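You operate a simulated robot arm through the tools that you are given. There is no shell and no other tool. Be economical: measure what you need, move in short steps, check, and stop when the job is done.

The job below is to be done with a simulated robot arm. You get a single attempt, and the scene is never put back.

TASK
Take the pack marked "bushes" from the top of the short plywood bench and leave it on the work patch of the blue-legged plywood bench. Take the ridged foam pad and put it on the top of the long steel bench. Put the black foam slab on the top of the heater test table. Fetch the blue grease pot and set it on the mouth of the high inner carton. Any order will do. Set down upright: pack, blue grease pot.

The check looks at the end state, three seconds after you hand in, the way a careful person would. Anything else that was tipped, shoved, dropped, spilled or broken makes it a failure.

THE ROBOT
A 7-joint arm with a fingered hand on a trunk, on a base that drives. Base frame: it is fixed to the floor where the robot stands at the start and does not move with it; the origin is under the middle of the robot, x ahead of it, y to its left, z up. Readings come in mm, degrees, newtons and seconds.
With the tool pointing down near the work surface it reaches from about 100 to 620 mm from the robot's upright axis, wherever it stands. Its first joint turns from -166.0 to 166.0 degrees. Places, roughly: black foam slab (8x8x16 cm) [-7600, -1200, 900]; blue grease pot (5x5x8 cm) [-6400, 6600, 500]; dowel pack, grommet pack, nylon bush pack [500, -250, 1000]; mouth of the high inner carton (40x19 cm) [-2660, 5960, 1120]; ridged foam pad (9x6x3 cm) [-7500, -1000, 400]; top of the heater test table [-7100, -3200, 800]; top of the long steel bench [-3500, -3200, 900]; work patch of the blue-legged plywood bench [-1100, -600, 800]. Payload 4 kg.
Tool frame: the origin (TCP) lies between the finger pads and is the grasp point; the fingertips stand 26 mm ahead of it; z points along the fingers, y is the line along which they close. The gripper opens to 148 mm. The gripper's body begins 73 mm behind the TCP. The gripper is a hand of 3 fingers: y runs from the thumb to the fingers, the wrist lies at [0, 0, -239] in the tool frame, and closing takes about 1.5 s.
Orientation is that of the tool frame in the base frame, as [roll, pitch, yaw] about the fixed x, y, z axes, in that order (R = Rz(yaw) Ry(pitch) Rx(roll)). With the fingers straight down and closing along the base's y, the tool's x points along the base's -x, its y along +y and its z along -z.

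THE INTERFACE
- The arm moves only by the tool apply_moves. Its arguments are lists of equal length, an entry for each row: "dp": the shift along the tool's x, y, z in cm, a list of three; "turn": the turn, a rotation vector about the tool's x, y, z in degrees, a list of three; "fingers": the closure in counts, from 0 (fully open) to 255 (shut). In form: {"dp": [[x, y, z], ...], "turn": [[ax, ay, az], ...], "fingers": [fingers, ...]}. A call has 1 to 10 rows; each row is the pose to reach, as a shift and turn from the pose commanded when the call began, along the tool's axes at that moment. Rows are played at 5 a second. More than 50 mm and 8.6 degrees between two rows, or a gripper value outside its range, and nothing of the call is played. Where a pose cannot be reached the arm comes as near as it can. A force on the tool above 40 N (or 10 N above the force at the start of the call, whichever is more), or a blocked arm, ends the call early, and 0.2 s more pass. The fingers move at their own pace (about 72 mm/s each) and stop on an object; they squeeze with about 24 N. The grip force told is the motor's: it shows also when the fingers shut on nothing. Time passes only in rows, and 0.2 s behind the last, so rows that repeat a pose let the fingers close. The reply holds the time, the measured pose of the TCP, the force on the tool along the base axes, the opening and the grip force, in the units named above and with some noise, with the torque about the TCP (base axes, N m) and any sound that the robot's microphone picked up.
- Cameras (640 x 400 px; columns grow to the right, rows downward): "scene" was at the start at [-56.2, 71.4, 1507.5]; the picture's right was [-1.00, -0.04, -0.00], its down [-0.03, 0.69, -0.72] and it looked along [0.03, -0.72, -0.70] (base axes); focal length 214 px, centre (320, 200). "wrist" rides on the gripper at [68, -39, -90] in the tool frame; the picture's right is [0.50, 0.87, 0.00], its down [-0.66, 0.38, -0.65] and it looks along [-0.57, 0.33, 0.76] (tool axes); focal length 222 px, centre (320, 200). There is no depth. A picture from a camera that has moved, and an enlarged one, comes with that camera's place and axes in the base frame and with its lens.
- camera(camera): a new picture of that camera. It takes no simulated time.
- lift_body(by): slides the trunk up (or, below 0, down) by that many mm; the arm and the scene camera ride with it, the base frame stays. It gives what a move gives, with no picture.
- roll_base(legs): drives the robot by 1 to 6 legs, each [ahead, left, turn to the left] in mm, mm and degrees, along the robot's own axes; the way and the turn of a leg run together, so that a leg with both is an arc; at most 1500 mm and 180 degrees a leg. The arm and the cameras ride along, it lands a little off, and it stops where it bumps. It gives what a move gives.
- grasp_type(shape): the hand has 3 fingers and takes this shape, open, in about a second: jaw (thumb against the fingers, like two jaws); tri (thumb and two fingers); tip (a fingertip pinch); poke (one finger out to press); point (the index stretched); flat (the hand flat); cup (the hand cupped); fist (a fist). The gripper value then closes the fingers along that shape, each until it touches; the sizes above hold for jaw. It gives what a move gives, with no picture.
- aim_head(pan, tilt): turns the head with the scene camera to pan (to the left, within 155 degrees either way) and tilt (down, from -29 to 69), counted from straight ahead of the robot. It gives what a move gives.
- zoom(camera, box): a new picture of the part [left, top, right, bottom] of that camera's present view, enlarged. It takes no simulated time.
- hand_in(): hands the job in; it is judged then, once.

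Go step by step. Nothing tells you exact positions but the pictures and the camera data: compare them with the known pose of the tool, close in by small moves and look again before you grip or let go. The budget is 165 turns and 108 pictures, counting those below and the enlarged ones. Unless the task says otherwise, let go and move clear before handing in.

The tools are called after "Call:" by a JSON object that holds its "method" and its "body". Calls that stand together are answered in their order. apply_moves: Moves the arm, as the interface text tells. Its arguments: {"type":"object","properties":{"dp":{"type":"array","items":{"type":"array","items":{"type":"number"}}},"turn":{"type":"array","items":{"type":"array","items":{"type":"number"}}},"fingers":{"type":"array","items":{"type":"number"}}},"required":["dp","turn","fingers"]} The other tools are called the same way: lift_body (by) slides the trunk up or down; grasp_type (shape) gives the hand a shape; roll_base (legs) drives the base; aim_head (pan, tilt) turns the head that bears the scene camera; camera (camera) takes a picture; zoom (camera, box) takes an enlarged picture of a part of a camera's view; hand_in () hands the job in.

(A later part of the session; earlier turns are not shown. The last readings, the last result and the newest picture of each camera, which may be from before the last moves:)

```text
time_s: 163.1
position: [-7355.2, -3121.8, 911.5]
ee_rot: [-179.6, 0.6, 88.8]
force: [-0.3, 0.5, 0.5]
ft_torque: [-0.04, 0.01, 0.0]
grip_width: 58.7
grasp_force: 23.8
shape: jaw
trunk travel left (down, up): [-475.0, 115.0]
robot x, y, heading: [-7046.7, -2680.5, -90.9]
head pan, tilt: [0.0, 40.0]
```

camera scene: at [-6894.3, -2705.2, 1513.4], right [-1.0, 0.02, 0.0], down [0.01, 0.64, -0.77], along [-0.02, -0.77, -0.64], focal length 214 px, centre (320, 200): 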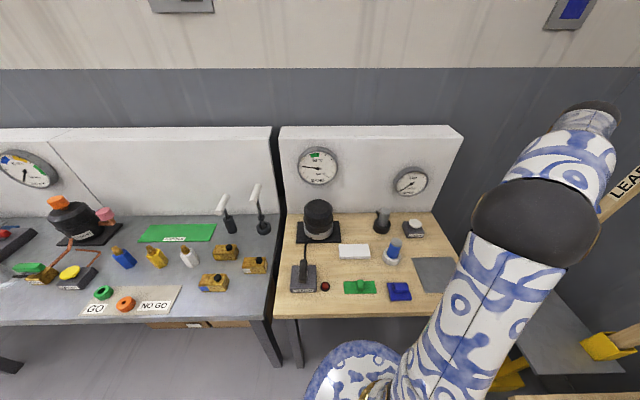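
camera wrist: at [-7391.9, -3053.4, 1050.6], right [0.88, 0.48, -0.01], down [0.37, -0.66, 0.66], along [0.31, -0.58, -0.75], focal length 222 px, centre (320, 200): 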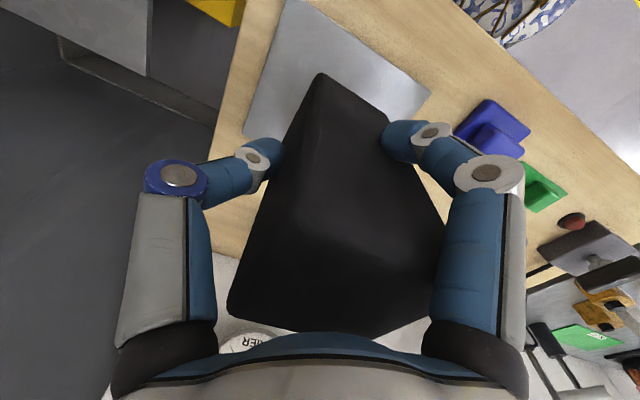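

No contact yet at TCP z 911; continuing slowly.

Call:
{"method": "apply_moves", "body": {"dp": [[0, 0, 0.4], [0, 0, 0.8], [0, 0, 1.2], [0, 0, 1.6], [0, 0, 2.0], [0, 0, 2.4], [0, 0, 2.8], [0, 0, 3.2], [0, 0, 3.6], [0, 0, 4]], "turn": [[0, 0, 0], [0, 0, 0], [0, 0, 0], [0, 0, 0], [0, 0, 0], [0, 0, 0], [0, 0, 0], [0, 0, 0], [0, 0, 0], [0, 0, 0]], "fingers": [255, 255, 255, 255, 255, 255, 255, 255, 255, 255]}}

Call:
{"method": "camera", "body": {"camera": "wrist"}}

```text
time_s: 163.8
position: [-7354.8, -3121.9, 909.5]
ee_rot: [-179.3, 1.1, 88.9]
force: [4.4, 6.5, 25.6]
ft_torque: [0.13, 0.15, -0.06]
grip_width: 59.5
grasp_force: 24.3
shape: jaw
trunk travel left (down, up): [-475.0, 115.0]
robot x, y, heading: [-7048.0, -2676.9, -91.0]
head pan, tilt: [0.0, 40.0]
stopped in row 3: the force on the tool passed its limit at 46 N (the readings are from after the stop); the commanded pose is now the measured one
```

```text
39 pictures are left
camera wrist: at [-7391.0, -3053.6, 998.7], right [0.88, 0.48, -0.02], down [0.38, -0.65, 0.66], along [0.3, -0.59, -0.75], focal length 222 px, centre (320, 200)
```

wrist: 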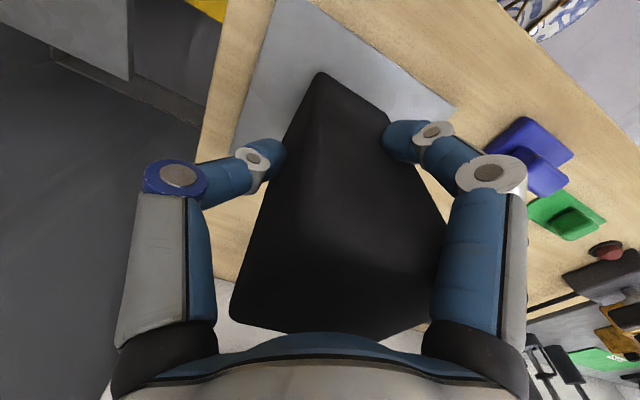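

Contact made. Easing up slightly, releasing to a modest opening, and rising.

Call:
{"method": "apply_moves", "body": {"dp": [[0, 0, -0.2], [0, 0, -0.2], [0, 0, -0.2], [0, 0, -0.2], [0, 0, -0.2], [0, 0, -0.2]], "turn": [[0, 0, 0], [0, 0, 0], [0, 0, 0], [0, 0, 0], [0, 0, 0], [0, 0, 0]], "fingers": [255, 150, 110, 80, 50, 50]}}

Call:
{"method": "apply_moves", "body": {"dp": [[0, 0, -1], [0, 0, -4], [0, 0, -8], [0, 0, -12], [0, 0, -16], [0, 0, -20], [0, 0, -22]], "turn": [[0, 0, 0], [0, 0, 0], [0, 0, 0], [0, 0, 0], [0, 0, 0], [0, 0, 0], [0, 0, 0]], "fingers": [50, 50, 50, 50, 50, 0, 0]}}

Call:
{"method": "camera", "body": {"camera": "wrist"}}

```text
time_s: 165.2
position: [-7355.3, -3124.1, 908.6]
ee_rot: [-179.3, 0.8, 88.8]
force: [0.7, 1.4, 2.7]
ft_torque: [0.02, -0.03, 0.02]
grip_width: 118.6
grasp_force: 0.0
shape: jaw
trunk travel left (down, up): [-475.0, 115.0]
robot x, y, heading: [-7047.2, -2678.9, -91.0]
head pan, tilt: [0.0, 40.0]
```

```text
time_s: 166.8
position: [-7352.0, -3119.5, 1127.4]
ee_rot: [-179.4, 0.9, 88.9]
force: [0.3, -0.6, 0.1]
ft_torque: [0.0, 0.01, 0.0]
grip_width: 148.0
grasp_force: 0.0
shape: jaw
trunk travel left (down, up): [-475.0, 115.0]
robot x, y, heading: [-7046.8, -2680.8, -91.0]
head pan, tilt: [0.0, 40.0]
```

```text
38 pictures are left
camera wrist: at [-7388.5, -3051.2, 1217.0], right [0.88, 0.48, -0.02], down [0.37, -0.65, 0.66], along [0.31, -0.58, -0.75], focal length 222 px, centre (320, 200)
```

wrist: 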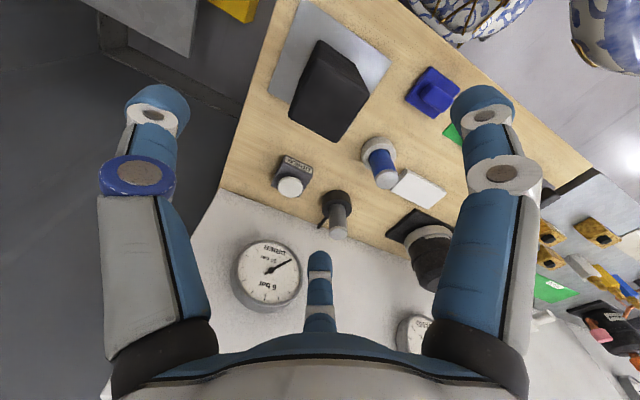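

Slab stands free on the heater table. Retracting and going back to the bench with the lower shelf for the pad.

Call:
{"method": "apply_moves", "body": {"dp": [[1.8, 4, 0], [3.6, 8, 0], [5.4, 12, 0], [7.2, 16, 0], [9, 20, 0], [11, 24, 0], [13, 26, 0]], "turn": [[0, 0, 0], [0, 0, 0], [0, 0, 0], [0, 0, 0], [0, 0, 0], [0, 0, 0], [0, 0, 0]], "fingers": [0, 0, 0, 0, 0, 0, 0]}}

Call:
{"method": "roll_base", "body": {"legs": [[-300, 0, 0], [0, 250, 0], [-1300, 0, 0], [0, 0, -89]]}}

Call:
{"method": "lift_body", "body": {"by": -300}}

Call:
{"method": "aim_head", "body": {"pan": 0, "tilt": 30}}

Call:
{"method": "camera", "body": {"camera": "scene"}}

```text
time_s: 168.4
position: [-7090.6, -2994.1, 1124.0]
ee_rot: [-179.3, 0.8, 88.8]
force: [0.8, -0.2, 0.2]
ft_torque: [-0.01, 0.04, 0.0]
grip_width: 147.8
grasp_force: 0.1
shape: jaw
trunk travel left (down, up): [-475.0, 115.0]
robot x, y, heading: [-7044.7, -2679.5, -90.9]
head pan, tilt: [0.0, 40.0]
```

```text
time_s: 181.8
position: [-7074.2, -1052.7, 1124.0]
ee_rot: [-179.3, 0.8, 0.1]
force: [-0.2, 0.2, 0.5]
ft_torque: [-0.01, 0.02, -0.02]
grip_width: 148.1
grasp_force: 0.0
shape: jaw
trunk travel left (down, up): [-475.0, 115.0]
robot x, y, heading: [-6754.7, -1085.6, -179.9]
head pan, tilt: [0.0, 40.0]
```

```text
time_s: 184.8
position: [-7075.4, -1053.6, 822.7]
ee_rot: [-179.2, 0.8, 0.1]
force: [-0.8, 0.2, -0.3]
ft_torque: [-0.01, 0.03, -0.03]
grip_width: 147.7
grasp_force: 0.0
shape: jaw
trunk travel left (down, up): [-175.0, 415.0]
robot x, y, heading: [-6755.4, -1091.7, -180.0]
head pan, tilt: [0.0, 40.0]
```

```text
time_s: 185.5
position: [-7073.2, -1052.5, 823.8]
ee_rot: [-179.3, 0.8, 0.0]
force: [0.7, -0.3, 0.1]
ft_torque: [0.01, 0.0, 0.0]
grip_width: 148.0
grasp_force: 0.1
shape: jaw
trunk travel left (down, up): [-175.0, 415.0]
robot x, y, heading: [-6759.1, -1089.6, -180.2]
head pan, tilt: [0.0, 30.0]
```

```text
37 pictures are left
camera scene: at [-6787.9, -1239.8, 1228.7], right [0.0, 1.0, 0.0], down [0.5, 0.0, -0.87], along [-0.87, 0.0, -0.5], focal length 214 px, centre (320, 200)
```

scene: 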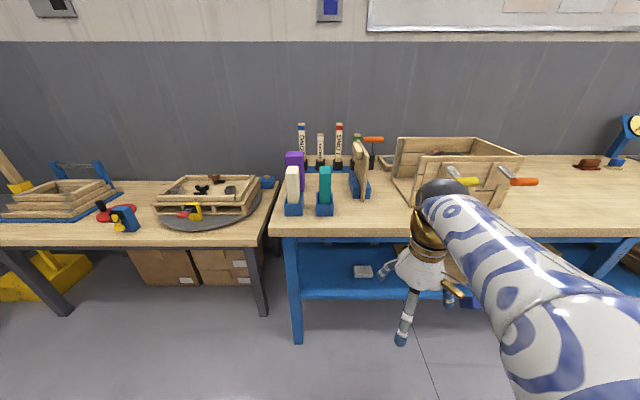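

A light grey ridged thing on the blue lower shelf at (363,271) fits the pad. Zooming.

Call:
{"method": "zoom", "body": {"camera": "scene", "box": [270, 225, 420, 320]}}

Call:
{"method": "camera", "body": {"camera": "wrist"}}

```text
4.21 times, centred on (345, 272) of scene
camera zoom: at [-6787.9, -1239.8, 1228.7], right [0.0, 1.0, 0.0], down [0.5, 0.0, -0.87], along [-0.87, 0.0, -0.5], focal length 903 px, centre (215, -105)
```

zoom: 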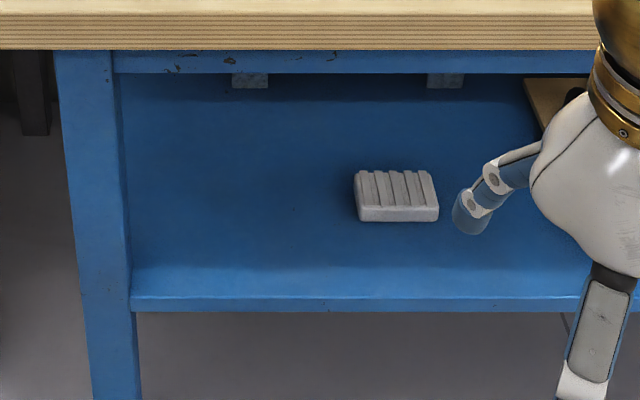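

```text
35 pictures are left
camera wrist: at [-7005.7, -1016.1, 913.3], right [0.5, -0.87, -0.02], down [-0.65, -0.39, 0.66], along [-0.58, -0.32, -0.75], focal length 222 px, centre (320, 200)
```

wrist: 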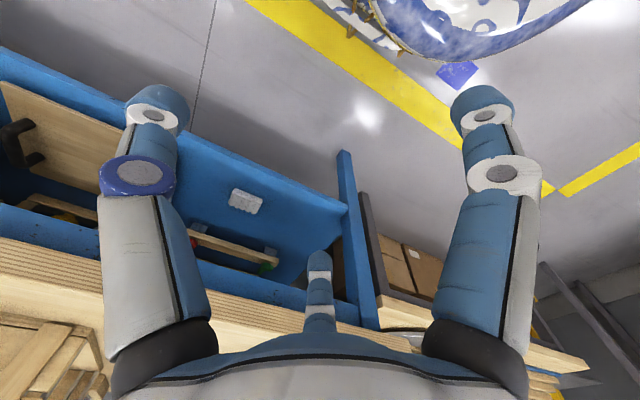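

Pad's top centre ≈(-7515,-1034,414) on a shelf with a 320 mm opening, so I must tilt the hand. I'll check whether the "tip" shape gives a true two-finger pinch.

Call:
{"method": "grasp_type", "body": {"shape": "tip"}}

Call:
{"method": "apply_moves", "body": {"dp": [[0, 0, 0], [0, 0, 0], [0, 0, 0]], "turn": [[0, 0, 0], [0, 0, 0], [0, 0, 0]], "fingers": [100, 100, 100]}}

Call:
{"method": "camera", "body": {"camera": "wrist"}}

```text
time_s: 186.4
position: [-7074.5, -1053.2, 823.6]
ee_rot: [-179.4, 0.7, 0.1]
force: [-0.7, 0.4, 0.6]
ft_torque: [-0.01, 0.0, -0.01]
grip_width: 147.8
grasp_force: 0.0
shape: tip
trunk travel left (down, up): [-175.0, 415.0]
robot x, y, heading: [-6755.5, -1086.1, -179.9]
head pan, tilt: [0.0, 30.0]
```

```text
time_s: 187.2
position: [-7072.8, -1052.1, 822.9]
ee_rot: [-179.2, 0.9, 0.1]
force: [-0.1, 0.9, 0.8]
ft_torque: [-0.01, -0.01, 0.02]
grip_width: 90.7
grasp_force: 0.1
shape: tip
trunk travel left (down, up): [-175.0, 415.0]
robot x, y, heading: [-6758.6, -1093.3, -180.1]
head pan, tilt: [0.0, 30.0]
```

```text
34 pictures are left
camera wrist: at [-7005.7, -1016.1, 913.3], right [0.5, -0.87, -0.02], down [-0.65, -0.39, 0.66], along [-0.58, -0.32, -0.75], focal length 222 px, centre (320, 200)
```

wrist: 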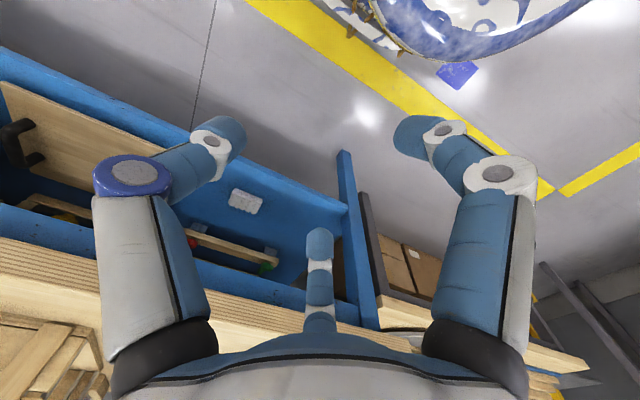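

Same chuck in "tip", so I'll use jaw with the thumb on top/far and two fingers gripping the pad's sides, hand tilted ~55°. First re-shape, back off, lower trunk and rotate.

Call:
{"method": "grasp_type", "body": {"shape": "jaw"}}

Call:
{"method": "roll_base", "body": {"legs": [[-200, 0, 0]]}}

Call:
{"method": "apply_moves", "body": {"dp": [[-3, 0, 0], [-6, 0, 0], [-9, 0, 0], [-12, 0, 0], [-15, 0, 0], [-18, 0, 0], [-20, 0, 0], [-22, 0, 0], [-24, 0, 0], [-26, 0, 0]], "turn": [[0, 0, -8.5], [0, 0, -17], [0, 0, -25.5], [0, 0, -34], [0, 0, -42.5], [0, 0, -51], [0, 0, -59.5], [0, 0, -68], [0, 0, -76.5], [0, 0, -85]], "fingers": [0, 0, 0, 0, 0, 0, 0, 0, 0, 0]}}

Call:
{"method": "lift_body", "body": {"by": -150}}

```text
time_s: 188.1
position: [-7074.5, -1053.5, 822.2]
ee_rot: [-179.3, 0.8, 0.0]
force: [-0.7, -0.7, 0.2]
ft_torque: [-0.01, 0.0, 0.0]
grip_width: 148.1
grasp_force: 0.1
shape: jaw
trunk travel left (down, up): [-175.0, 415.0]
robot x, y, heading: [-6761.5, -1091.5, -180.1]
head pan, tilt: [0.0, 30.0]
```

```text
time_s: 189.7
position: [-6871.8, -1053.6, 823.9]
ee_rot: [-179.3, 0.8, 0.0]
force: [0.6, 0.5, -0.4]
ft_torque: [0.0, 0.01, -0.02]
grip_width: 148.0
grasp_force: 0.1
shape: jaw
trunk travel left (down, up): [-175.0, 415.0]
robot x, y, heading: [-6557.5, -1084.8, 180.0]
head pan, tilt: [0.0, 30.0]
```

```text
time_s: 191.9
position: [-7131.9, -1051.4, 828.0]
ee_rot: [-179.2, -0.5, 85.0]
force: [-0.9, -0.5, 0.2]
ft_torque: [0.02, -0.01, -0.02]
grip_width: 148.0
grasp_force: 0.0
shape: jaw
trunk travel left (down, up): [-175.0, 415.0]
robot x, y, heading: [-6551.8, -1093.0, 180.1]
head pan, tilt: [0.0, 30.0]
```

```text
time_s: 193.7
position: [-7131.1, -1052.6, 678.0]
ee_rot: [-179.1, -0.6, 85.0]
force: [-0.1, 0.0, -0.1]
ft_torque: [-0.03, 0.02, -0.02]
grip_width: 148.3
grasp_force: 0.1
shape: jaw
trunk travel left (down, up): [-25.0, 565.0]
robot x, y, heading: [-6554.1, -1091.7, 179.9]
head pan, tilt: [0.0, 30.0]
```

Now tilting the hand 55° and lowering to shelf-opening height, still outside the bench.

Call:
{"method": "apply_moves", "body": {"dp": [[0.3, 0, 2.5], [0.6, 0, 5], [0.9, 0, 8], [1.2, 0, 11], [1.5, 0, 14], [1.8, 0, 16.5], [1.8, 0, 19], [1.8, 0, 19]], "turn": [[7.8, -0.3, -0.7], [15.7, -0.7, -1.3], [23.5, -1.0, -2.0], [31.4, -1.4, -2.6], [39.2, -1.7, -3.3], [47.1, -2.1, -3.9], [54.9, -2.4, -4.6], [54.9, -2.4, -4.6]], "fingers": [0, 0, 0, 0, 0, 0, 0, 0]}}

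Call:
{"method": "aim_head", "body": {"pan": 0, "tilt": 35}}

Call:
{"method": "camera", "body": {"camera": "scene"}}

Call:
{"method": "camera", "body": {"camera": "wrist"}}

```text
time_s: 195.4
position: [-7130.7, -1030.1, 488.1]
ee_rot: [-124.1, -0.8, 90.0]
force: [0.8, 0.0, -0.2]
ft_torque: [-0.03, 0.0, -0.03]
grip_width: 147.9
grasp_force: 0.2
shape: jaw
trunk travel left (down, up): [-25.0, 565.0]
robot x, y, heading: [-6555.6, -1094.1, 180.0]
head pan, tilt: [0.0, 30.0]
```

```text
time_s: 196.1
position: [-7131.8, -1029.9, 488.5]
ee_rot: [-124.2, -0.7, 90.1]
force: [-0.3, 0.0, -0.8]
ft_torque: [0.01, -0.02, -0.03]
grip_width: 147.7
grasp_force: 0.1
shape: jaw
trunk travel left (down, up): [-25.0, 565.0]
robot x, y, heading: [-6555.7, -1090.3, 180.0]
head pan, tilt: [0.0, 35.0]
```

```text
33 pictures are left
camera scene: at [-6583.6, -1239.7, 1071.0], right [0.0, 1.0, 0.0], down [0.57, 0.0, -0.82], along [-0.82, 0.0, -0.57], focal length 214 px, centre (320, 200)
```

scene: 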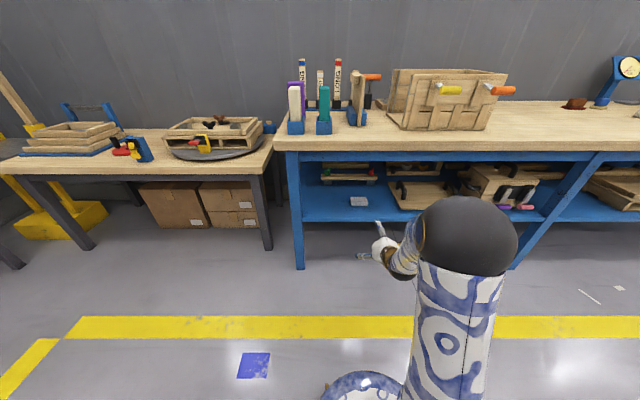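

```text
32 pictures are left
camera wrist: at [-7078.5, -965.4, 572.8], right [0.49, 0.51, -0.71], down [0.75, -0.66, 0.05], along [-0.44, -0.56, -0.7], focal length 222 px, centre (320, 200)
```

wrist: 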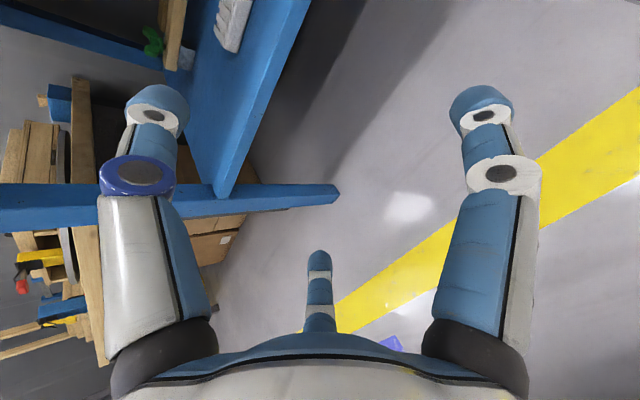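

Pad confirmed at (-7518,-1032). Driving forward 220 mm then extending the arm in, keeping clear of the shelf.

Call:
{"method": "roll_base", "body": {"legs": [[220, 0, 0]]}}

Call:
{"method": "apply_moves", "body": {"dp": [[-0.2, -1.9, 2.8], [-0.2, -3.9, 5.7], [-0.2, -5.8, 8.5], [-0.2, -7.2, 11], [-0.2, -7.2, 11]], "turn": [[0, 0, 0], [0, 0, 0], [0, 0, 0], [0, 0, 0], [0, 0, 0]], "fingers": [0, 0, 0, 30, 30]}}

Call:
{"method": "camera", "body": {"camera": "wrist"}}

Call:
{"method": "camera", "body": {"camera": "scene"}}

```text
time_s: 197.8
position: [-7350.2, -1031.7, 489.0]
ee_rot: [-124.1, -0.6, 90.1]
force: [0.1, -0.2, -1.3]
ft_torque: [0.03, 0.02, 0.0]
grip_width: 148.1
grasp_force: 0.0
shape: jaw
trunk travel left (down, up): [-25.0, 565.0]
robot x, y, heading: [-6774.5, -1089.0, -179.7]
head pan, tilt: [0.0, 35.0]
```

```text
time_s: 199.0
position: [-7482.0, -1033.0, 485.5]
ee_rot: [-124.3, -0.8, 90.0]
force: [-0.3, -0.4, 0.1]
ft_torque: [0.0, -0.03, 0.01]
grip_width: 130.6
grasp_force: 0.0
shape: jaw
trunk travel left (down, up): [-25.0, 565.0]
robot x, y, heading: [-6774.4, -1088.5, -180.1]
head pan, tilt: [0.0, 35.0]
```

```text
31 pictures are left
camera wrist: at [-7429.7, -967.5, 569.2], right [0.49, 0.51, -0.71], down [0.75, -0.66, 0.05], along [-0.44, -0.56, -0.7], focal length 222 px, centre (320, 200)
```

wrist: 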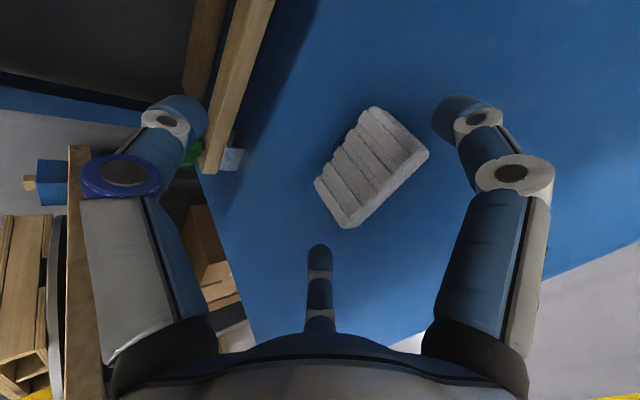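

```text
30 pictures are left
camera scene: at [-6803.3, -1239.8, 1071.0], right [0.0, 1.0, 0.0], down [0.57, 0.0, -0.82], along [-0.82, 0.0, -0.57], focal length 214 px, centre (320, 200)
```

scene: 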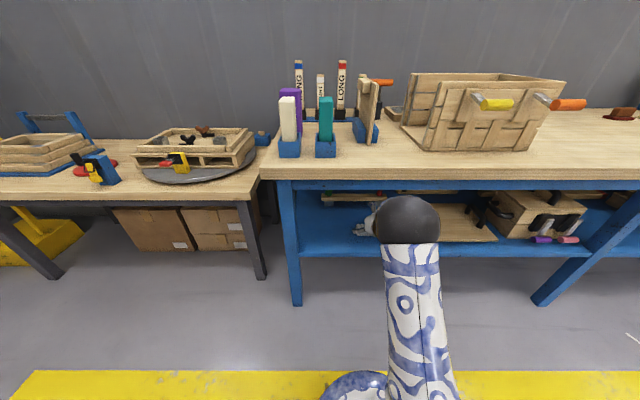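

Pad centre (-7515,-1038). Lowering the hand onto it, fingers straddling its 87 mm length.

Call:
{"method": "apply_moves", "body": {"dp": [[-0.5, 0.6, 1.2], [-0.5, 1.2, 2.4], [-0.5, 1.8, 3.5], [-0.5, 2.1, 4.2], [-0.5, 2.4, 4.6], [-0.5, 2.4, 4.6]], "turn": [[0, 0, 0], [0, 0, 0], [0, 0, 0], [0, 0, 0], [0, 0, 0], [0, 0, 0]], "fingers": [30, 30, 30, 30, 30, 30]}}

Call:
{"method": "camera", "body": {"camera": "wrist"}}

```text
time_s: 200.4
position: [-7506.7, -1038.2, 443.1]
ee_rot: [-124.0, -0.6, 90.2]
force: [4.8, 1.1, 17.4]
ft_torque: [-0.02, -0.17, 0.01]
grip_width: 128.8
grasp_force: 0.2
shape: jaw
trunk travel left (down, up): [-25.0, 565.0]
robot x, y, heading: [-6776.6, -1090.0, -179.6]
head pan, tilt: [0.0, 35.0]
```

```text
29 pictures are left
camera wrist: at [-7454.1, -972.2, 525.8], right [0.48, 0.51, -0.71], down [0.75, -0.66, 0.05], along [-0.44, -0.56, -0.7], focal length 222 px, centre (320, 200)
```

wrist: 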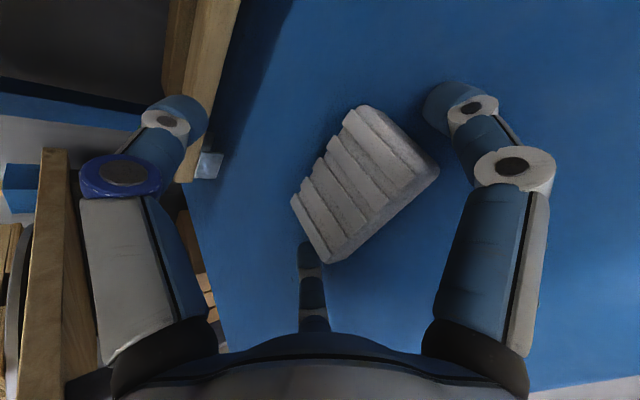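

Fingertips just touch the shelf; lifting 4 mm and closing.

Call:
{"method": "apply_moves", "body": {"dp": [[0, -0.33, -0.22], [0, -0.4, -0.27], [0, -0.4, -0.27], [0, -0.4, -0.27], [0, -0.4, -0.27], [0, -0.4, -0.27], [0, -0.4, -0.27], [0, -0.4, -0.27], [0, -0.4, -0.27]], "turn": [[0, 0, 0], [0, 0, 0], [0, 0, 0], [0, 0, 0], [0, 0, 0], [0, 0, 0], [0, 0, 0], [0, 0, 0], [0, 0, 0]], "fingers": [30, 60, 90, 120, 160, 200, 255, 255, 255]}}

Call:
{"method": "camera", "body": {"camera": "wrist"}}

```text
time_s: 202.4
position: [-7507.5, -1038.3, 445.6]
ee_rot: [-124.2, -0.7, 90.0]
force: [0.3, 0.6, 0.3]
ft_torque: [-0.01, 0.03, -0.03]
grip_width: 40.5
grasp_force: 23.7
shape: jaw
trunk travel left (down, up): [-25.0, 565.0]
robot x, y, heading: [-6776.3, -1092.7, -180.1]
head pan, tilt: [0.0, 35.0]
```

```text
28 pictures are left
camera wrist: at [-7455.0, -973.2, 529.3], right [0.49, 0.51, -0.71], down [0.75, -0.66, 0.05], along [-0.44, -0.56, -0.7], focal length 222 px, centre (320, 200)
```

wrist: 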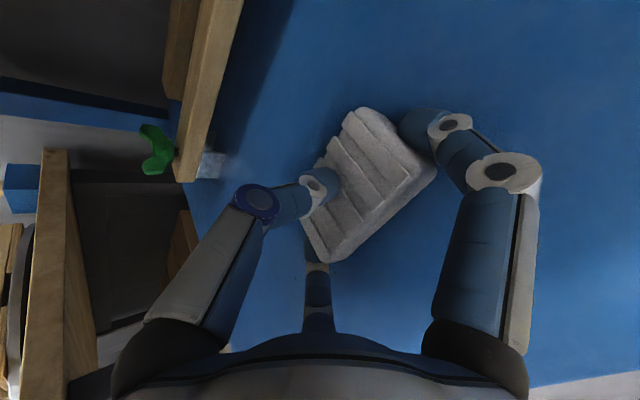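

Thumb rests on top, fingers on both sides. Lifting gently to test the hold.

Call:
{"method": "apply_moves", "body": {"dp": [[0, -0.4, -0.3], [0, -0.9, -0.6], [0, -1.7, -1.1], [0, -2.5, -1.7], [0, -3.3, -2.2], [0, -4.1, -2.8], [0, -4.1, -2.8]], "turn": [[0, 0, 0], [0, 0, 0], [0, 0, 0], [0, 0, 0], [0, 0, 0], [0, 0, 0], [0, 0, 0]], "fingers": [255, 255, 255, 255, 255, 255, 255]}}

Call:
{"method": "camera", "body": {"camera": "wrist"}}

```text
time_s: 204.0
position: [-7507.8, -1037.9, 494.5]
ee_rot: [-124.3, -0.8, 90.1]
force: [-0.4, -0.2, 0.1]
ft_torque: [-0.02, 0.01, -0.01]
grip_width: 40.4
grasp_force: 24.1
shape: jaw
trunk travel left (down, up): [-25.0, 565.0]
robot x, y, heading: [-6773.8, -1093.0, -180.0]
head pan, tilt: [0.0, 35.0]
```

```text
27 pictures are left
camera wrist: at [-7455.3, -973.2, 579.2], right [0.49, 0.51, -0.71], down [0.75, -0.66, 0.05], along [-0.44, -0.56, -0.7], focal length 222 px, centre (320, 200)
```

wrist: 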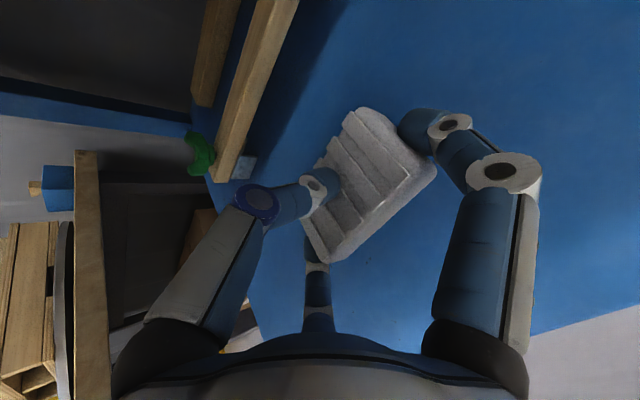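

Pad held firmly. Backing out, raising the trunk, retracting the arm and heading to the long steel bench.

Call:
{"method": "roll_base", "body": {"legs": [[-380, 0, 0]]}}

Call:
{"method": "lift_body", "body": {"by": 540}}

Call:
{"method": "apply_moves", "body": {"dp": [[0, 2.4, -3.4], [0, 4.8, -6.9], [0, 7.2, -10.3], [0, 9.6, -13.8], [0, 12, -17.2], [0, 13, -19], [0, 13, -19]], "turn": [[0, 0, 0], [0, 0, 0], [0, 0, 0], [0, 0, 0], [0, 0, 0], [0, 0, 0], [0, 0, 0]], "fingers": [255, 255, 255, 255, 255, 255, 255]}}

Call:
{"method": "roll_base", "body": {"legs": [[0, 0, 90], [1120, 0, 0], [0, 1350, 0], [0, 1250, 0]]}}

Call:
{"method": "aim_head", "body": {"pan": 0, "tilt": 45}}

Call:
{"method": "camera", "body": {"camera": "scene"}}

```text
time_s: 206.4
position: [-7123.1, -1035.6, 495.0]
ee_rot: [-124.3, -0.7, 89.7]
force: [0.2, 0.0, -1.3]
ft_torque: [-0.01, -0.02, -0.04]
grip_width: 40.4
grasp_force: 24.0
shape: jaw
trunk travel left (down, up): [-25.0, 565.0]
robot x, y, heading: [-6390.8, -1091.4, 179.8]
head pan, tilt: [0.0, 35.0]
```

```text
refused: 540 is not a number from -400 to 400
```

```text
time_s: 208.0
position: [-6899.9, -1034.2, 495.8]
ee_rot: [-124.3, -0.6, 89.7]
force: [-0.9, 0.3, -1.0]
ft_torque: [-0.04, -0.01, -0.01]
grip_width: 40.2
grasp_force: 23.7
shape: jaw
out of reach, approached as far as the arm can: row 6, 7
trunk travel left (down, up): [-25.0, 565.0]
robot x, y, heading: [-6389.4, -1091.8, 179.7]
head pan, tilt: [0.0, 35.0]
```

```text
time_s: 229.7
position: [-3834.8, -2641.8, 496.1]
ee_rot: [-124.3, -0.7, -178.4]
force: [-0.6, -0.1, -0.3]
ft_torque: [-0.01, -0.01, -0.01]
grip_width: 40.1
grasp_force: 24.0
shape: jaw
trunk travel left (down, up): [-25.0, 565.0]
robot x, y, heading: [-3790.5, -2132.8, -88.5]
head pan, tilt: [0.0, 35.0]
```

```text
time_s: 230.4
position: [-3834.0, -2642.7, 495.6]
ee_rot: [-124.3, -0.6, -178.4]
force: [0.2, -0.1, -0.6]
ft_torque: [0.01, 0.03, -0.02]
grip_width: 40.2
grasp_force: 23.6
shape: jaw
trunk travel left (down, up): [-25.0, 565.0]
robot x, y, heading: [-3799.4, -2134.8, -88.2]
head pan, tilt: [0.0, 45.0]
```

```text
26 pictures are left
camera scene: at [-3641.8, -2147.7, 1056.2], right [-1.0, -0.03, 0.0], down [-0.02, 0.71, -0.71], along [0.02, -0.71, -0.71], focal length 214 px, centre (320, 200)
```

scene: 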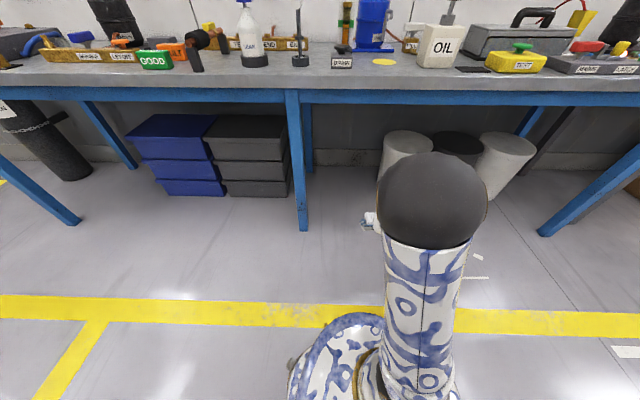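

The high lift call was refused, but nothing was touched. Raising the trunk now in two steps for a view over the bench.

Call:
{"method": "lift_body", "body": {"by": 400}}

Call:
{"method": "lift_body", "body": {"by": 120}}

Call:
{"method": "aim_head", "body": {"pan": 0, "tilt": 50}}

Call:
{"method": "camera", "body": {"camera": "scene"}}

```text
time_s: 234.3
position: [-3834.1, -2641.2, 896.0]
ee_rot: [-124.2, -0.8, -178.3]
force: [0.9, 0.1, -0.4]
ft_torque: [-0.02, 0.0, 0.0]
grip_width: 40.3
grasp_force: 23.7
shape: jaw
trunk travel left (down, up): [-425.0, 165.0]
robot x, y, heading: [-3794.2, -2132.8, -88.4]
head pan, tilt: [0.0, 45.0]
```

```text
time_s: 235.8
position: [-3833.3, -2642.5, 1016.5]
ee_rot: [-124.4, -0.8, -178.4]
force: [-0.2, -0.2, -1.3]
ft_torque: [-0.01, 0.03, 0.0]
grip_width: 40.3
grasp_force: 24.5
shape: jaw
trunk travel left (down, up): [-545.0, 45.0]
robot x, y, heading: [-3794.7, -2132.9, -88.3]
head pan, tilt: [0.0, 45.0]
```

```text
time_s: 236.4
position: [-3834.0, -2641.4, 1015.7]
ee_rot: [-124.4, -0.6, -178.5]
force: [0.1, -0.2, -0.1]
ft_torque: [-0.01, 0.0, 0.01]
grip_width: 40.5
grasp_force: 24.2
shape: jaw
trunk travel left (down, up): [-545.0, 45.0]
robot x, y, heading: [-3791.6, -2137.0, -88.5]
head pan, tilt: [0.0, 50.0]
```

```text
25 pictures are left
camera scene: at [-3641.9, -2143.4, 1569.3], right [-1.0, -0.03, 0.0], down [-0.02, 0.77, -0.64], along [0.02, -0.64, -0.77], focal length 214 px, centre (320, 200)
```

scene: 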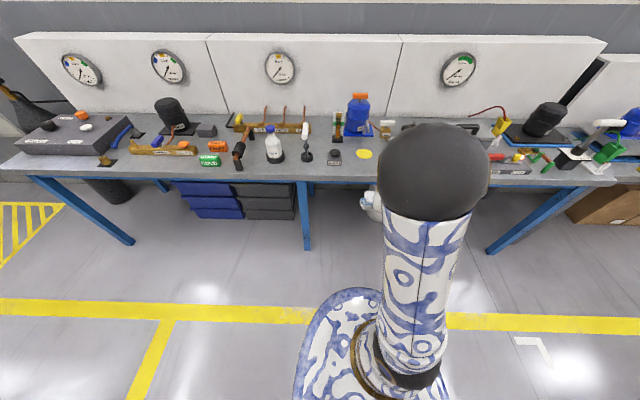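

Call:
{"method": "zoom", "body": {"camera": "scene", "box": [220, 90, 400, 200]}}

```text
3.56 times, centred on (310, 145) of scene
camera zoom: at [-3641.9, -2143.4, 1569.3], right [-1.0, -0.03, 0.0], down [-0.02, 0.77, -0.64], along [0.02, -0.64, -0.77], focal length 763 px, centre (356, 396)
```

zoom: 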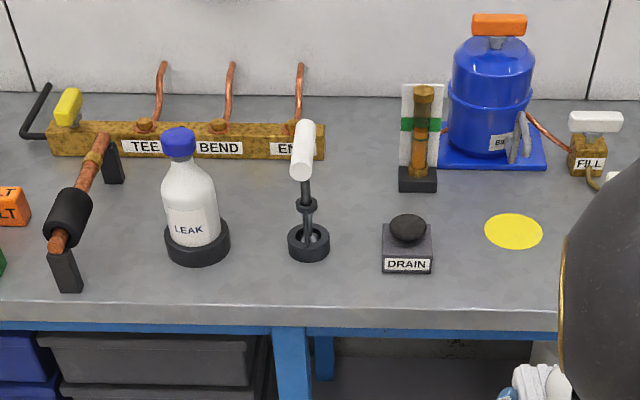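

A free strip lies in front of the yellow disc, right of "DRAIN" (centre ≈(-3830,-2965)). Driving closer and lowering toward it.

Call:
{"method": "roll_base", "body": {"legs": [[250, 0, 0]]}}

Call:
{"method": "apply_moves", "body": {"dp": [[0.3, -0.9, 1.8], [0.3, -0.2, 4], [0.3, 0.7, 6], [0.3, 1.7, 8], [0.3, 2.6, 9.2], [0.3, 2.6, 9.2]], "turn": [[0, 0, 0], [0, 0, 0], [0, 0, 0], [0, 0, 0], [0, 0, 0], [0, 0, 0]], "fingers": [255, 255, 255, 255, 255, 255]}}

Call:
{"method": "camera", "body": {"camera": "wrist"}}

```text
time_s: 238.2
position: [-3830.0, -2891.2, 1016.3]
ee_rot: [-124.3, -0.7, -178.5]
force: [0.2, -0.5, -1.2]
ft_torque: [0.0, 0.01, 0.01]
grip_width: 40.4
grasp_force: 24.3
shape: jaw
trunk travel left (down, up): [-545.0, 45.0]
robot x, y, heading: [-3787.0, -2381.4, -88.9]
head pan, tilt: [0.0, 50.0]
```

```text
time_s: 239.6
position: [-3831.2, -2952.2, 942.9]
ee_rot: [-124.3, -0.6, -178.5]
force: [-0.5, 0.0, -0.7]
ft_torque: [-0.03, 0.02, -0.01]
grip_width: 40.6
grasp_force: 24.5
shape: jaw
trunk travel left (down, up): [-545.0, 45.0]
robot x, y, heading: [-3788.5, -2380.9, -88.6]
head pan, tilt: [0.0, 50.0]
```

```text
23 pictures are left
camera wrist: at [-3899.9, -2901.4, 1026.6], right [-0.52, 0.48, -0.71], down [0.64, 0.77, 0.05], along [0.57, -0.43, -0.7], focal length 222 px, centre (320, 200)
```

wrist: 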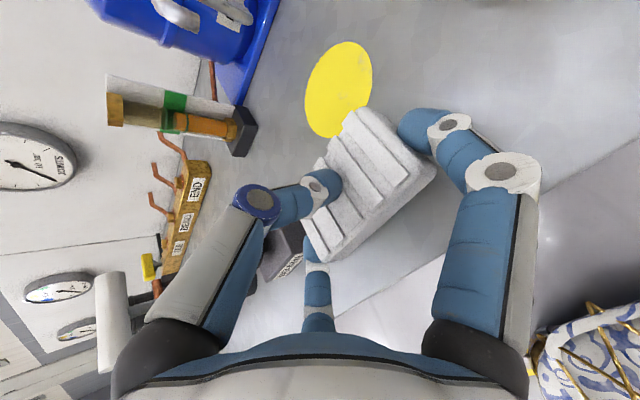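

Spot is clear and on the bench (edge y≈-2900). Descending slowly to contact.

Call:
{"method": "apply_moves", "body": {"dp": [[0, 0.3, 1.2], [0, 1.0, 1.9], [0, 1.6, 2.35], [0, 1.93, 2.6], [0, 2.26, 2.8], [0, 2.59, 3.05], [0, 2.92, 3.3], [0, 3.25, 3.5], [0, 3.58, 3.7], [0, 3.91, 3.95]], "turn": [[0, 0, 0], [0, 0, 0], [0, 0, 0], [0, 0, 0], [0, 0, 0], [0, 0, 0], [0, 0, 0], [0, 0, 0], [0, 0, 0], [0, 0, 0]], "fingers": [255, 255, 255, 255, 255, 255, 255, 255, 255, 255]}}

```text
time_s: 241.5
position: [-3832.0, -2960.7, 903.5]
ee_rot: [-123.4, -0.5, -178.6]
force: [3.0, 14.5, 26.3]
ft_torque: [-0.18, -0.2, 0.17]
grip_width: 41.3
grasp_force: 23.4
shape: jaw
trunk travel left (down, up): [-545.0, 45.0]
robot x, y, heading: [-3787.2, -2376.7, -88.8]
head pan, tilt: [0.0, 50.0]
stopped in row 9: the force on the tool passed its limit at 44 N (the readings are from after the stop); the commanded pose is now the measured one
```

Contact. Easing up 3 mm, releasing, and backing the hand out along its axis.

Call:
{"method": "apply_moves", "body": {"dp": [[0, -0.25, -0.17], [0, -0.25, -0.17], [0, -0.25, -0.17], [0, -0.25, -0.17], [0, -0.3, -0.2], [0, -0.3, -0.2], [0, -0.3, -0.2]], "turn": [[0, 0, 0], [0, 0, 0], [0, 0, 0], [0, 0, 0], [0, 0, 0], [0, 0, 0], [0, 0, 0]], "fingers": [255, 180, 140, 100, 60, 30, 30]}}

Call:
{"method": "camera", "body": {"camera": "wrist"}}

```text
time_s: 243.1
position: [-3834.2, -2962.5, 905.4]
ee_rot: [-123.7, -0.6, -178.5]
force: [-0.3, 0.4, 11.9]
ft_torque: [-0.05, -0.03, 0.05]
grip_width: 126.9
grasp_force: 0.2
shape: jaw
trunk travel left (down, up): [-545.0, 45.0]
robot x, y, heading: [-3785.1, -2382.1, -88.5]
head pan, tilt: [0.0, 50.0]
```

```text
22 pictures are left
camera wrist: at [-3901.2, -2912.4, 987.3], right [-0.52, 0.47, -0.72], down [0.64, 0.77, 0.04], along [0.57, -0.43, -0.7], focal length 222 px, centre (320, 200)
```

wrist: 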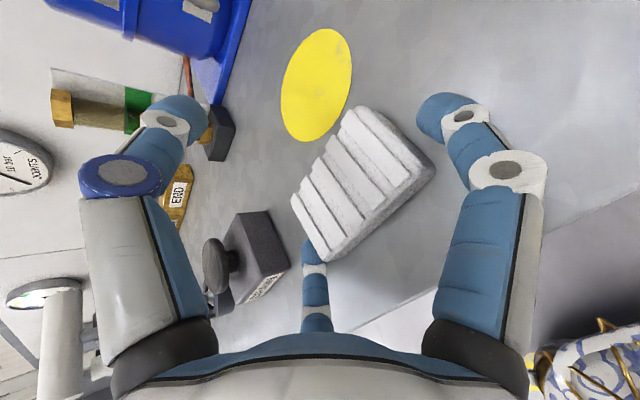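

Pad lies flat on the bench. Raising straight up and retracting; then a quick overview before the long drive north.

Call:
{"method": "apply_moves", "body": {"dp": [[0, -1, -0.7], [0, -3.5, -2.4], [0, -6.5, -4.5], [0, -9.5, -6.5], [0, -10, -10.5], [0, -8, -14.5], [0, -5.5, -18], [0, -5.5, -18]], "turn": [[0, 0, 0], [0, 0, 0], [0, 0, 0], [0, 0, 0], [0, 0, 0], [0, 0, 0], [0, 0, 0], [0, 0, 0]], "fingers": [30, 30, 30, 30, 0, 0, 0, 0]}}

Call:
{"method": "roll_base", "body": {"legs": [[-200, 0, 0]]}}

Call:
{"method": "aim_head", "body": {"pan": -110, "tilt": 15}}

Call:
{"method": "camera", "body": {"camera": "scene"}}

```text
time_s: 244.9
position: [-3843.8, -2876.4, 1062.4]
ee_rot: [-123.9, -0.5, -178.7]
force: [0.5, -0.4, 0.7]
ft_torque: [-0.03, -0.03, 0.03]
grip_width: 148.1
grasp_force: 0.1
shape: jaw
out of reach, approached as far as the arm can: row 7, 8
trunk travel left (down, up): [-545.0, 45.0]
robot x, y, heading: [-3784.8, -2383.7, -88.6]
head pan, tilt: [0.0, 50.0]
```

```text
time_s: 246.5
position: [-3847.8, -2676.9, 1062.4]
ee_rot: [-123.8, -0.7, -178.5]
force: [0.3, -0.7, 0.8]
ft_torque: [0.04, -0.03, -0.03]
grip_width: 148.0
grasp_force: 0.0
shape: jaw
trunk travel left (down, up): [-545.0, 45.0]
robot x, y, heading: [-3796.2, -2179.5, -88.8]
head pan, tilt: [0.0, 50.0]
```

```text
time_s: 248.3
position: [-3847.3, -2677.1, 1062.5]
ee_rot: [-123.8, -0.6, -178.4]
force: [-0.6, 1.0, 0.4]
ft_torque: [-0.01, 0.02, 0.0]
grip_width: 147.8
grasp_force: 0.0
shape: jaw
trunk travel left (down, up): [-545.0, 45.0]
robot x, y, heading: [-3795.4, -2183.7, -88.5]
head pan, tilt: [-110.0, 15.0]
```

```text
21 pictures are left
camera scene: at [-3730.9, -2085.0, 1623.0], right [0.32, 0.95, 0.0], down [0.25, -0.08, -0.97], along [-0.92, 0.31, -0.26], focal length 214 px, centre (320, 200)
```

scene: 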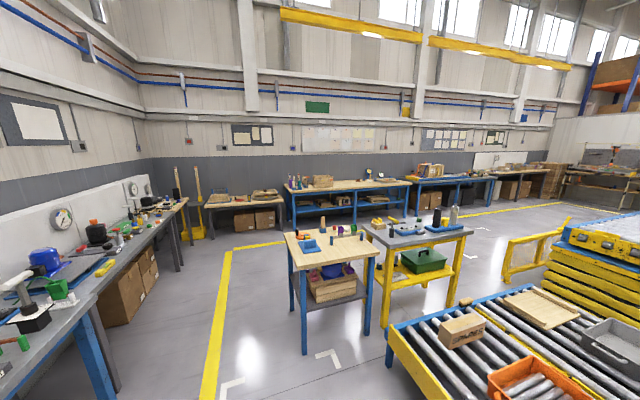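

Next the blue grease pot far to the north-west. Driving west along the aisle, turning north, and advancing up the open lane at x≈-6500.

Call:
{"method": "roll_base", "body": {"legs": [[0, -1400, 0], [0, -1300, 0], [0, 0, 178.5], [1500, 0, 0], [1500, 0, 0]]}}

Call:
{"method": "aim_head", "body": {"pan": 0, "tilt": 15}}

Call:
{"method": "camera", "body": {"camera": "scene"}}

```text
time_s: 282.8
position: [-6424.9, 1213.7, 1062.5]
ee_rot: [-123.9, -0.6, 0.0]
force: [-0.1, 0.4, -1.4]
ft_torque: [0.01, -0.01, -0.01]
grip_width: 147.9
grasp_force: 0.1
shape: jaw
trunk travel left (down, up): [-545.0, 45.0]
robot x, y, heading: [-6493.1, 722.3, 90.0]
head pan, tilt: [-110.0, 15.0]
```

```text
time_s: 284.6
position: [-6424.4, 1214.3, 1061.9]
ee_rot: [-123.9, -0.6, -0.1]
force: [1.1, -0.5, -1.1]
ft_torque: [0.01, -0.01, 0.01]
grip_width: 147.8
grasp_force: 0.0
shape: jaw
trunk travel left (down, up): [-545.0, 45.0]
robot x, y, heading: [-6491.4, 718.1, 90.0]
head pan, tilt: [0.0, 15.0]
```

```text
20 pictures are left
camera scene: at [-6643.0, 756.3, 1623.0], right [1.0, 0.0, 0.0], down [0.0, -0.26, -0.97], along [0.0, 0.97, -0.26], focal length 214 px, centre (320, 200)
```

scene: 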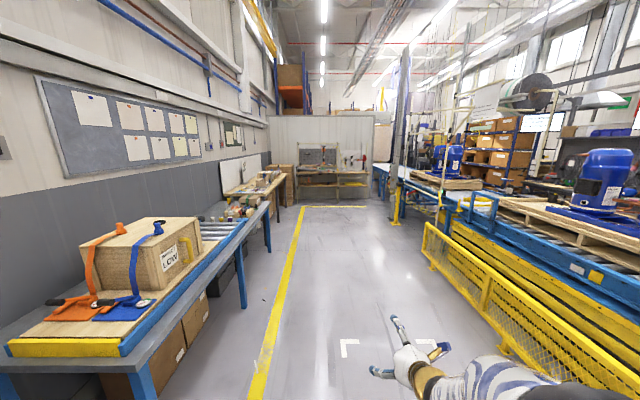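

Lane is clear to the bench with a tool board at y≈6300, whose lower shelf should hold the pot. Driving up to it.

Call:
{"method": "roll_base", "body": {"legs": [[1500, 0, 0], [1500, 0, 0], [1400, 0, 0]]}}

Call:
{"method": "aim_head", "body": {"pan": 0, "tilt": 30}}

Call:
{"method": "camera", "body": {"camera": "scene"}}

```text
time_s: 305.4
position: [-6499.9, 5546.5, 1062.6]
ee_rot: [-123.8, -0.6, 2.4]
force: [-0.1, -0.7, -0.2]
ft_torque: [0.03, -0.01, -0.01]
grip_width: 148.0
grasp_force: 0.1
shape: jaw
trunk travel left (down, up): [-545.0, 45.0]
robot x, y, heading: [-6545.3, 5048.7, 92.5]
head pan, tilt: [0.0, 15.0]
```

```text
time_s: 306.1
position: [-6499.8, 5547.3, 1063.0]
ee_rot: [-123.8, -0.6, 2.4]
force: [-0.7, 0.1, -0.6]
ft_torque: [-0.01, -0.01, 0.0]
grip_width: 148.1
grasp_force: 0.2
shape: jaw
trunk travel left (down, up): [-545.0, 45.0]
robot x, y, heading: [-6548.6, 5048.9, 92.3]
head pan, tilt: [0.0, 30.0]
```

```text
19 pictures are left
camera scene: at [-6698.0, 5077.1, 1598.8], right [1.0, 0.04, 0.0], down [0.02, -0.5, -0.87], along [-0.04, 0.87, -0.5], focal length 214 px, centre (320, 200)
```

scene: 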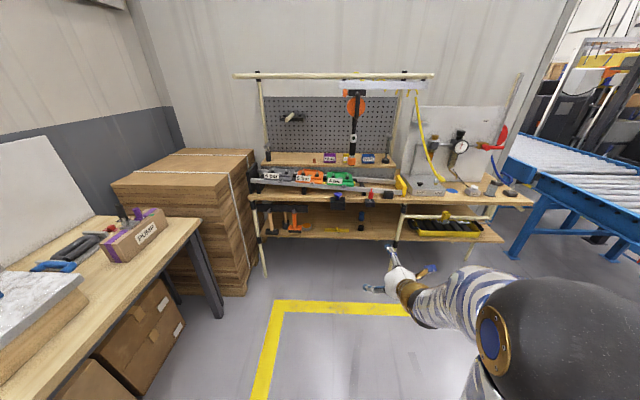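

Something small and blue is on the lower shelf near (361,220). Zooming.

Call:
{"method": "zoom", "body": {"camera": "scene", "box": [250, 180, 410, 280]}}

```text
4.00 times, centred on (330, 230) of scene
camera zoom: at [-6698.0, 5077.1, 1598.8], right [1.0, 0.04, 0.0], down [0.02, -0.5, -0.87], along [-0.04, 0.87, -0.5], focal length 858 px, centre (280, 80)
```

zoom: 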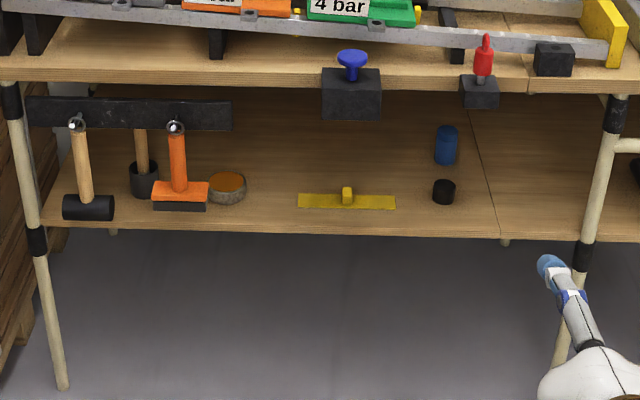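

Blue pot stands on the lower shelf behind a small black puck, under clamp fixtures. I'll come in from the right at ~25° to avoid the puck and the fixtures: repositioning, turning and lowering the trunk.

Call:
{"method": "roll_base", "body": {"legs": [[600, -470, 0], [0, 0, 23]]}}

Call:
{"method": "lift_body", "body": {"by": -400}}

Call:
{"method": "lift_body", "body": {"by": -80}}

Call:
{"method": "aim_head", "body": {"pan": 0, "tilt": 30}}

Call:
{"method": "camera", "body": {"camera": "scene"}}

Call:
{"method": "camera", "body": {"camera": "wrist"}}

```text
time_s: 311.4
position: [-6248.8, 6142.5, 1062.2]
ee_rot: [-123.9, -0.6, 25.3]
force: [-0.3, 0.1, -0.1]
ft_torque: [-0.01, -0.03, 0.02]
grip_width: 147.9
grasp_force: 0.0
shape: jaw
trunk travel left (down, up): [-545.0, 45.0]
robot x, y, heading: [-6099.5, 5667.9, 115.5]
head pan, tilt: [0.0, 30.0]
```

```text
time_s: 315.3
position: [-6247.7, 6142.1, 661.4]
ee_rot: [-123.7, -0.6, 25.3]
force: [1.0, -0.2, 0.6]
ft_torque: [-0.04, 0.03, 0.01]
grip_width: 148.1
grasp_force: 0.1
shape: jaw
trunk travel left (down, up): [-145.0, 445.0]
robot x, y, heading: [-6096.7, 5669.8, 115.4]
head pan, tilt: [0.0, 30.0]
```

```text
time_s: 316.4
position: [-6248.5, 6142.8, 582.3]
ee_rot: [-123.8, -0.6, 25.3]
force: [0.6, 0.5, 0.1]
ft_torque: [-0.02, -0.03, -0.01]
grip_width: 147.9
grasp_force: 0.1
shape: jaw
trunk travel left (down, up): [-65.0, 525.0]
robot x, y, heading: [-6097.1, 5668.0, 115.4]
head pan, tilt: [0.0, 30.0]
```

```text
time_s: 317.1
position: [-6247.2, 6142.8, 581.9]
ee_rot: [-123.7, -0.7, 25.3]
force: [0.2, 0.3, -0.5]
ft_torque: [0.0, 0.0, 0.02]
grip_width: 148.1
grasp_force: 0.0
shape: jaw
trunk travel left (down, up): [-65.0, 525.0]
robot x, y, heading: [-6095.8, 5664.3, 115.3]
head pan, tilt: [0.0, 30.0]
```

```text
17 pictures are left
camera scene: at [-6246.3, 5632.7, 1118.8], right [0.9, 0.43, 0.0], down [0.21, -0.45, -0.87], along [-0.37, 0.78, -0.5], focal length 214 px, centre (320, 200)
```

scene: 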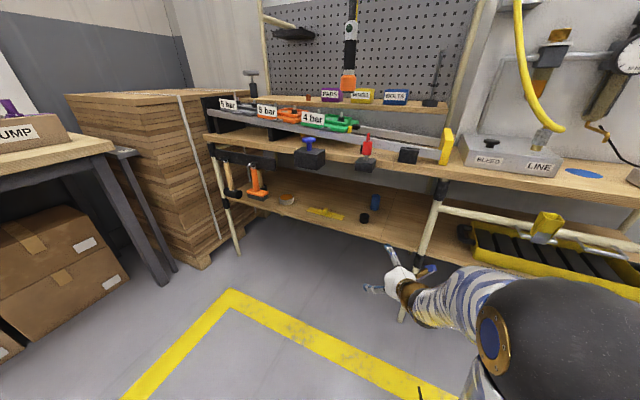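

```text
16 pictures are left
camera wrist: at [-6164.7, 6122.0, 665.5], right [0.66, -0.22, -0.71], down [-0.27, -0.96, 0.04], along [-0.7, 0.16, -0.7], focal length 222 px, centre (320, 200)
```

wrist: 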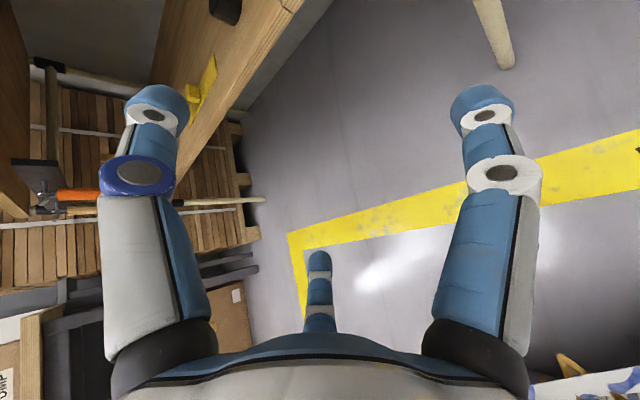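

Pot triangulated at (-6405,6664), centre z≈523, shelf ≈484. Aligning sideways 80 mm and driving 340 mm in, then extending the arm with a small extra tilt.

Call:
{"method": "roll_base", "body": {"legs": [[0, -80, 0], [340, 0, 0]]}}

Call:
{"method": "camera", "body": {"camera": "wrist"}}

```text
time_s: 320.0
position: [-6322.7, 6493.9, 581.2]
ee_rot: [-123.8, -0.6, 25.2]
force: [0.4, -0.3, -0.6]
ft_torque: [-0.01, -0.02, 0.01]
grip_width: 147.9
grasp_force: 0.1
shape: jaw
trunk travel left (down, up): [-65.0, 525.0]
robot x, y, heading: [-6174.5, 6018.4, 115.1]
head pan, tilt: [0.0, 30.0]
```

```text
15 pictures are left
camera wrist: at [-6240.7, 6473.5, 665.5], right [0.66, -0.22, -0.71], down [-0.27, -0.96, 0.04], along [-0.7, 0.17, -0.7], focal length 222 px, centre (320, 200)
```

wrist: 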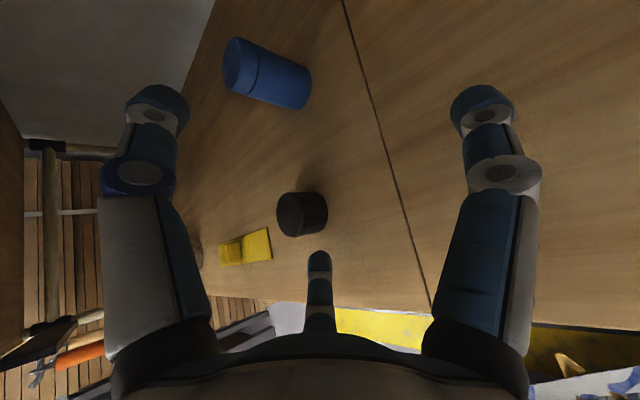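

Pot well in view; puck will pass to the left. Extending 180 mm with fingers pre-closed.

Call:
{"method": "apply_moves", "body": {"dp": [[0, 0, 0], [-0.2, -1.9, 3.1], [-0.3, -3.8, 6.1], [-0.5, -5.7, 9.2], [-0.6, -7.6, 12.2], [-0.6, -9.0, 14.5], [-0.6, -9.0, 14.5]], "turn": [[0, 0, 0], [1, 0, 0], [2, 0, 0], [3, 0, 0], [4, 0, 0], [4, 0, 0], [4, 0, 0]], "fingers": [75, 75, 75, 75, 75, 75, 75]}}

Call:
{"method": "camera", "body": {"camera": "wrist"}}

```text
time_s: 321.6
position: [-6401.8, 6647.5, 576.9]
ee_rot: [-120.0, -0.5, 25.2]
force: [0.2, 0.1, -0.2]
ft_torque: [-0.02, -0.04, 0.03]
grip_width: 104.7
grasp_force: 0.1
shape: jaw
trunk travel left (down, up): [-65.0, 525.0]
robot x, y, heading: [-6174.6, 6014.2, 115.2]
head pan, tilt: [0.0, 30.0]
```

```text
14 pictures are left
camera wrist: at [-6315.4, 6621.7, 655.9], right [0.64, -0.17, -0.75], down [-0.27, -0.96, -0.01], along [-0.72, 0.21, -0.67], focal length 222 px, centre (320, 200)
```

wrist: 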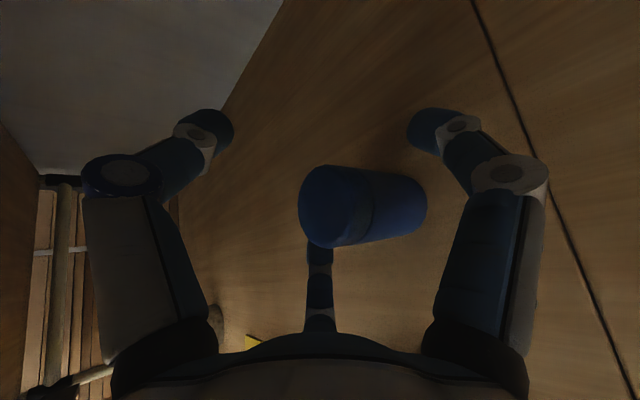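

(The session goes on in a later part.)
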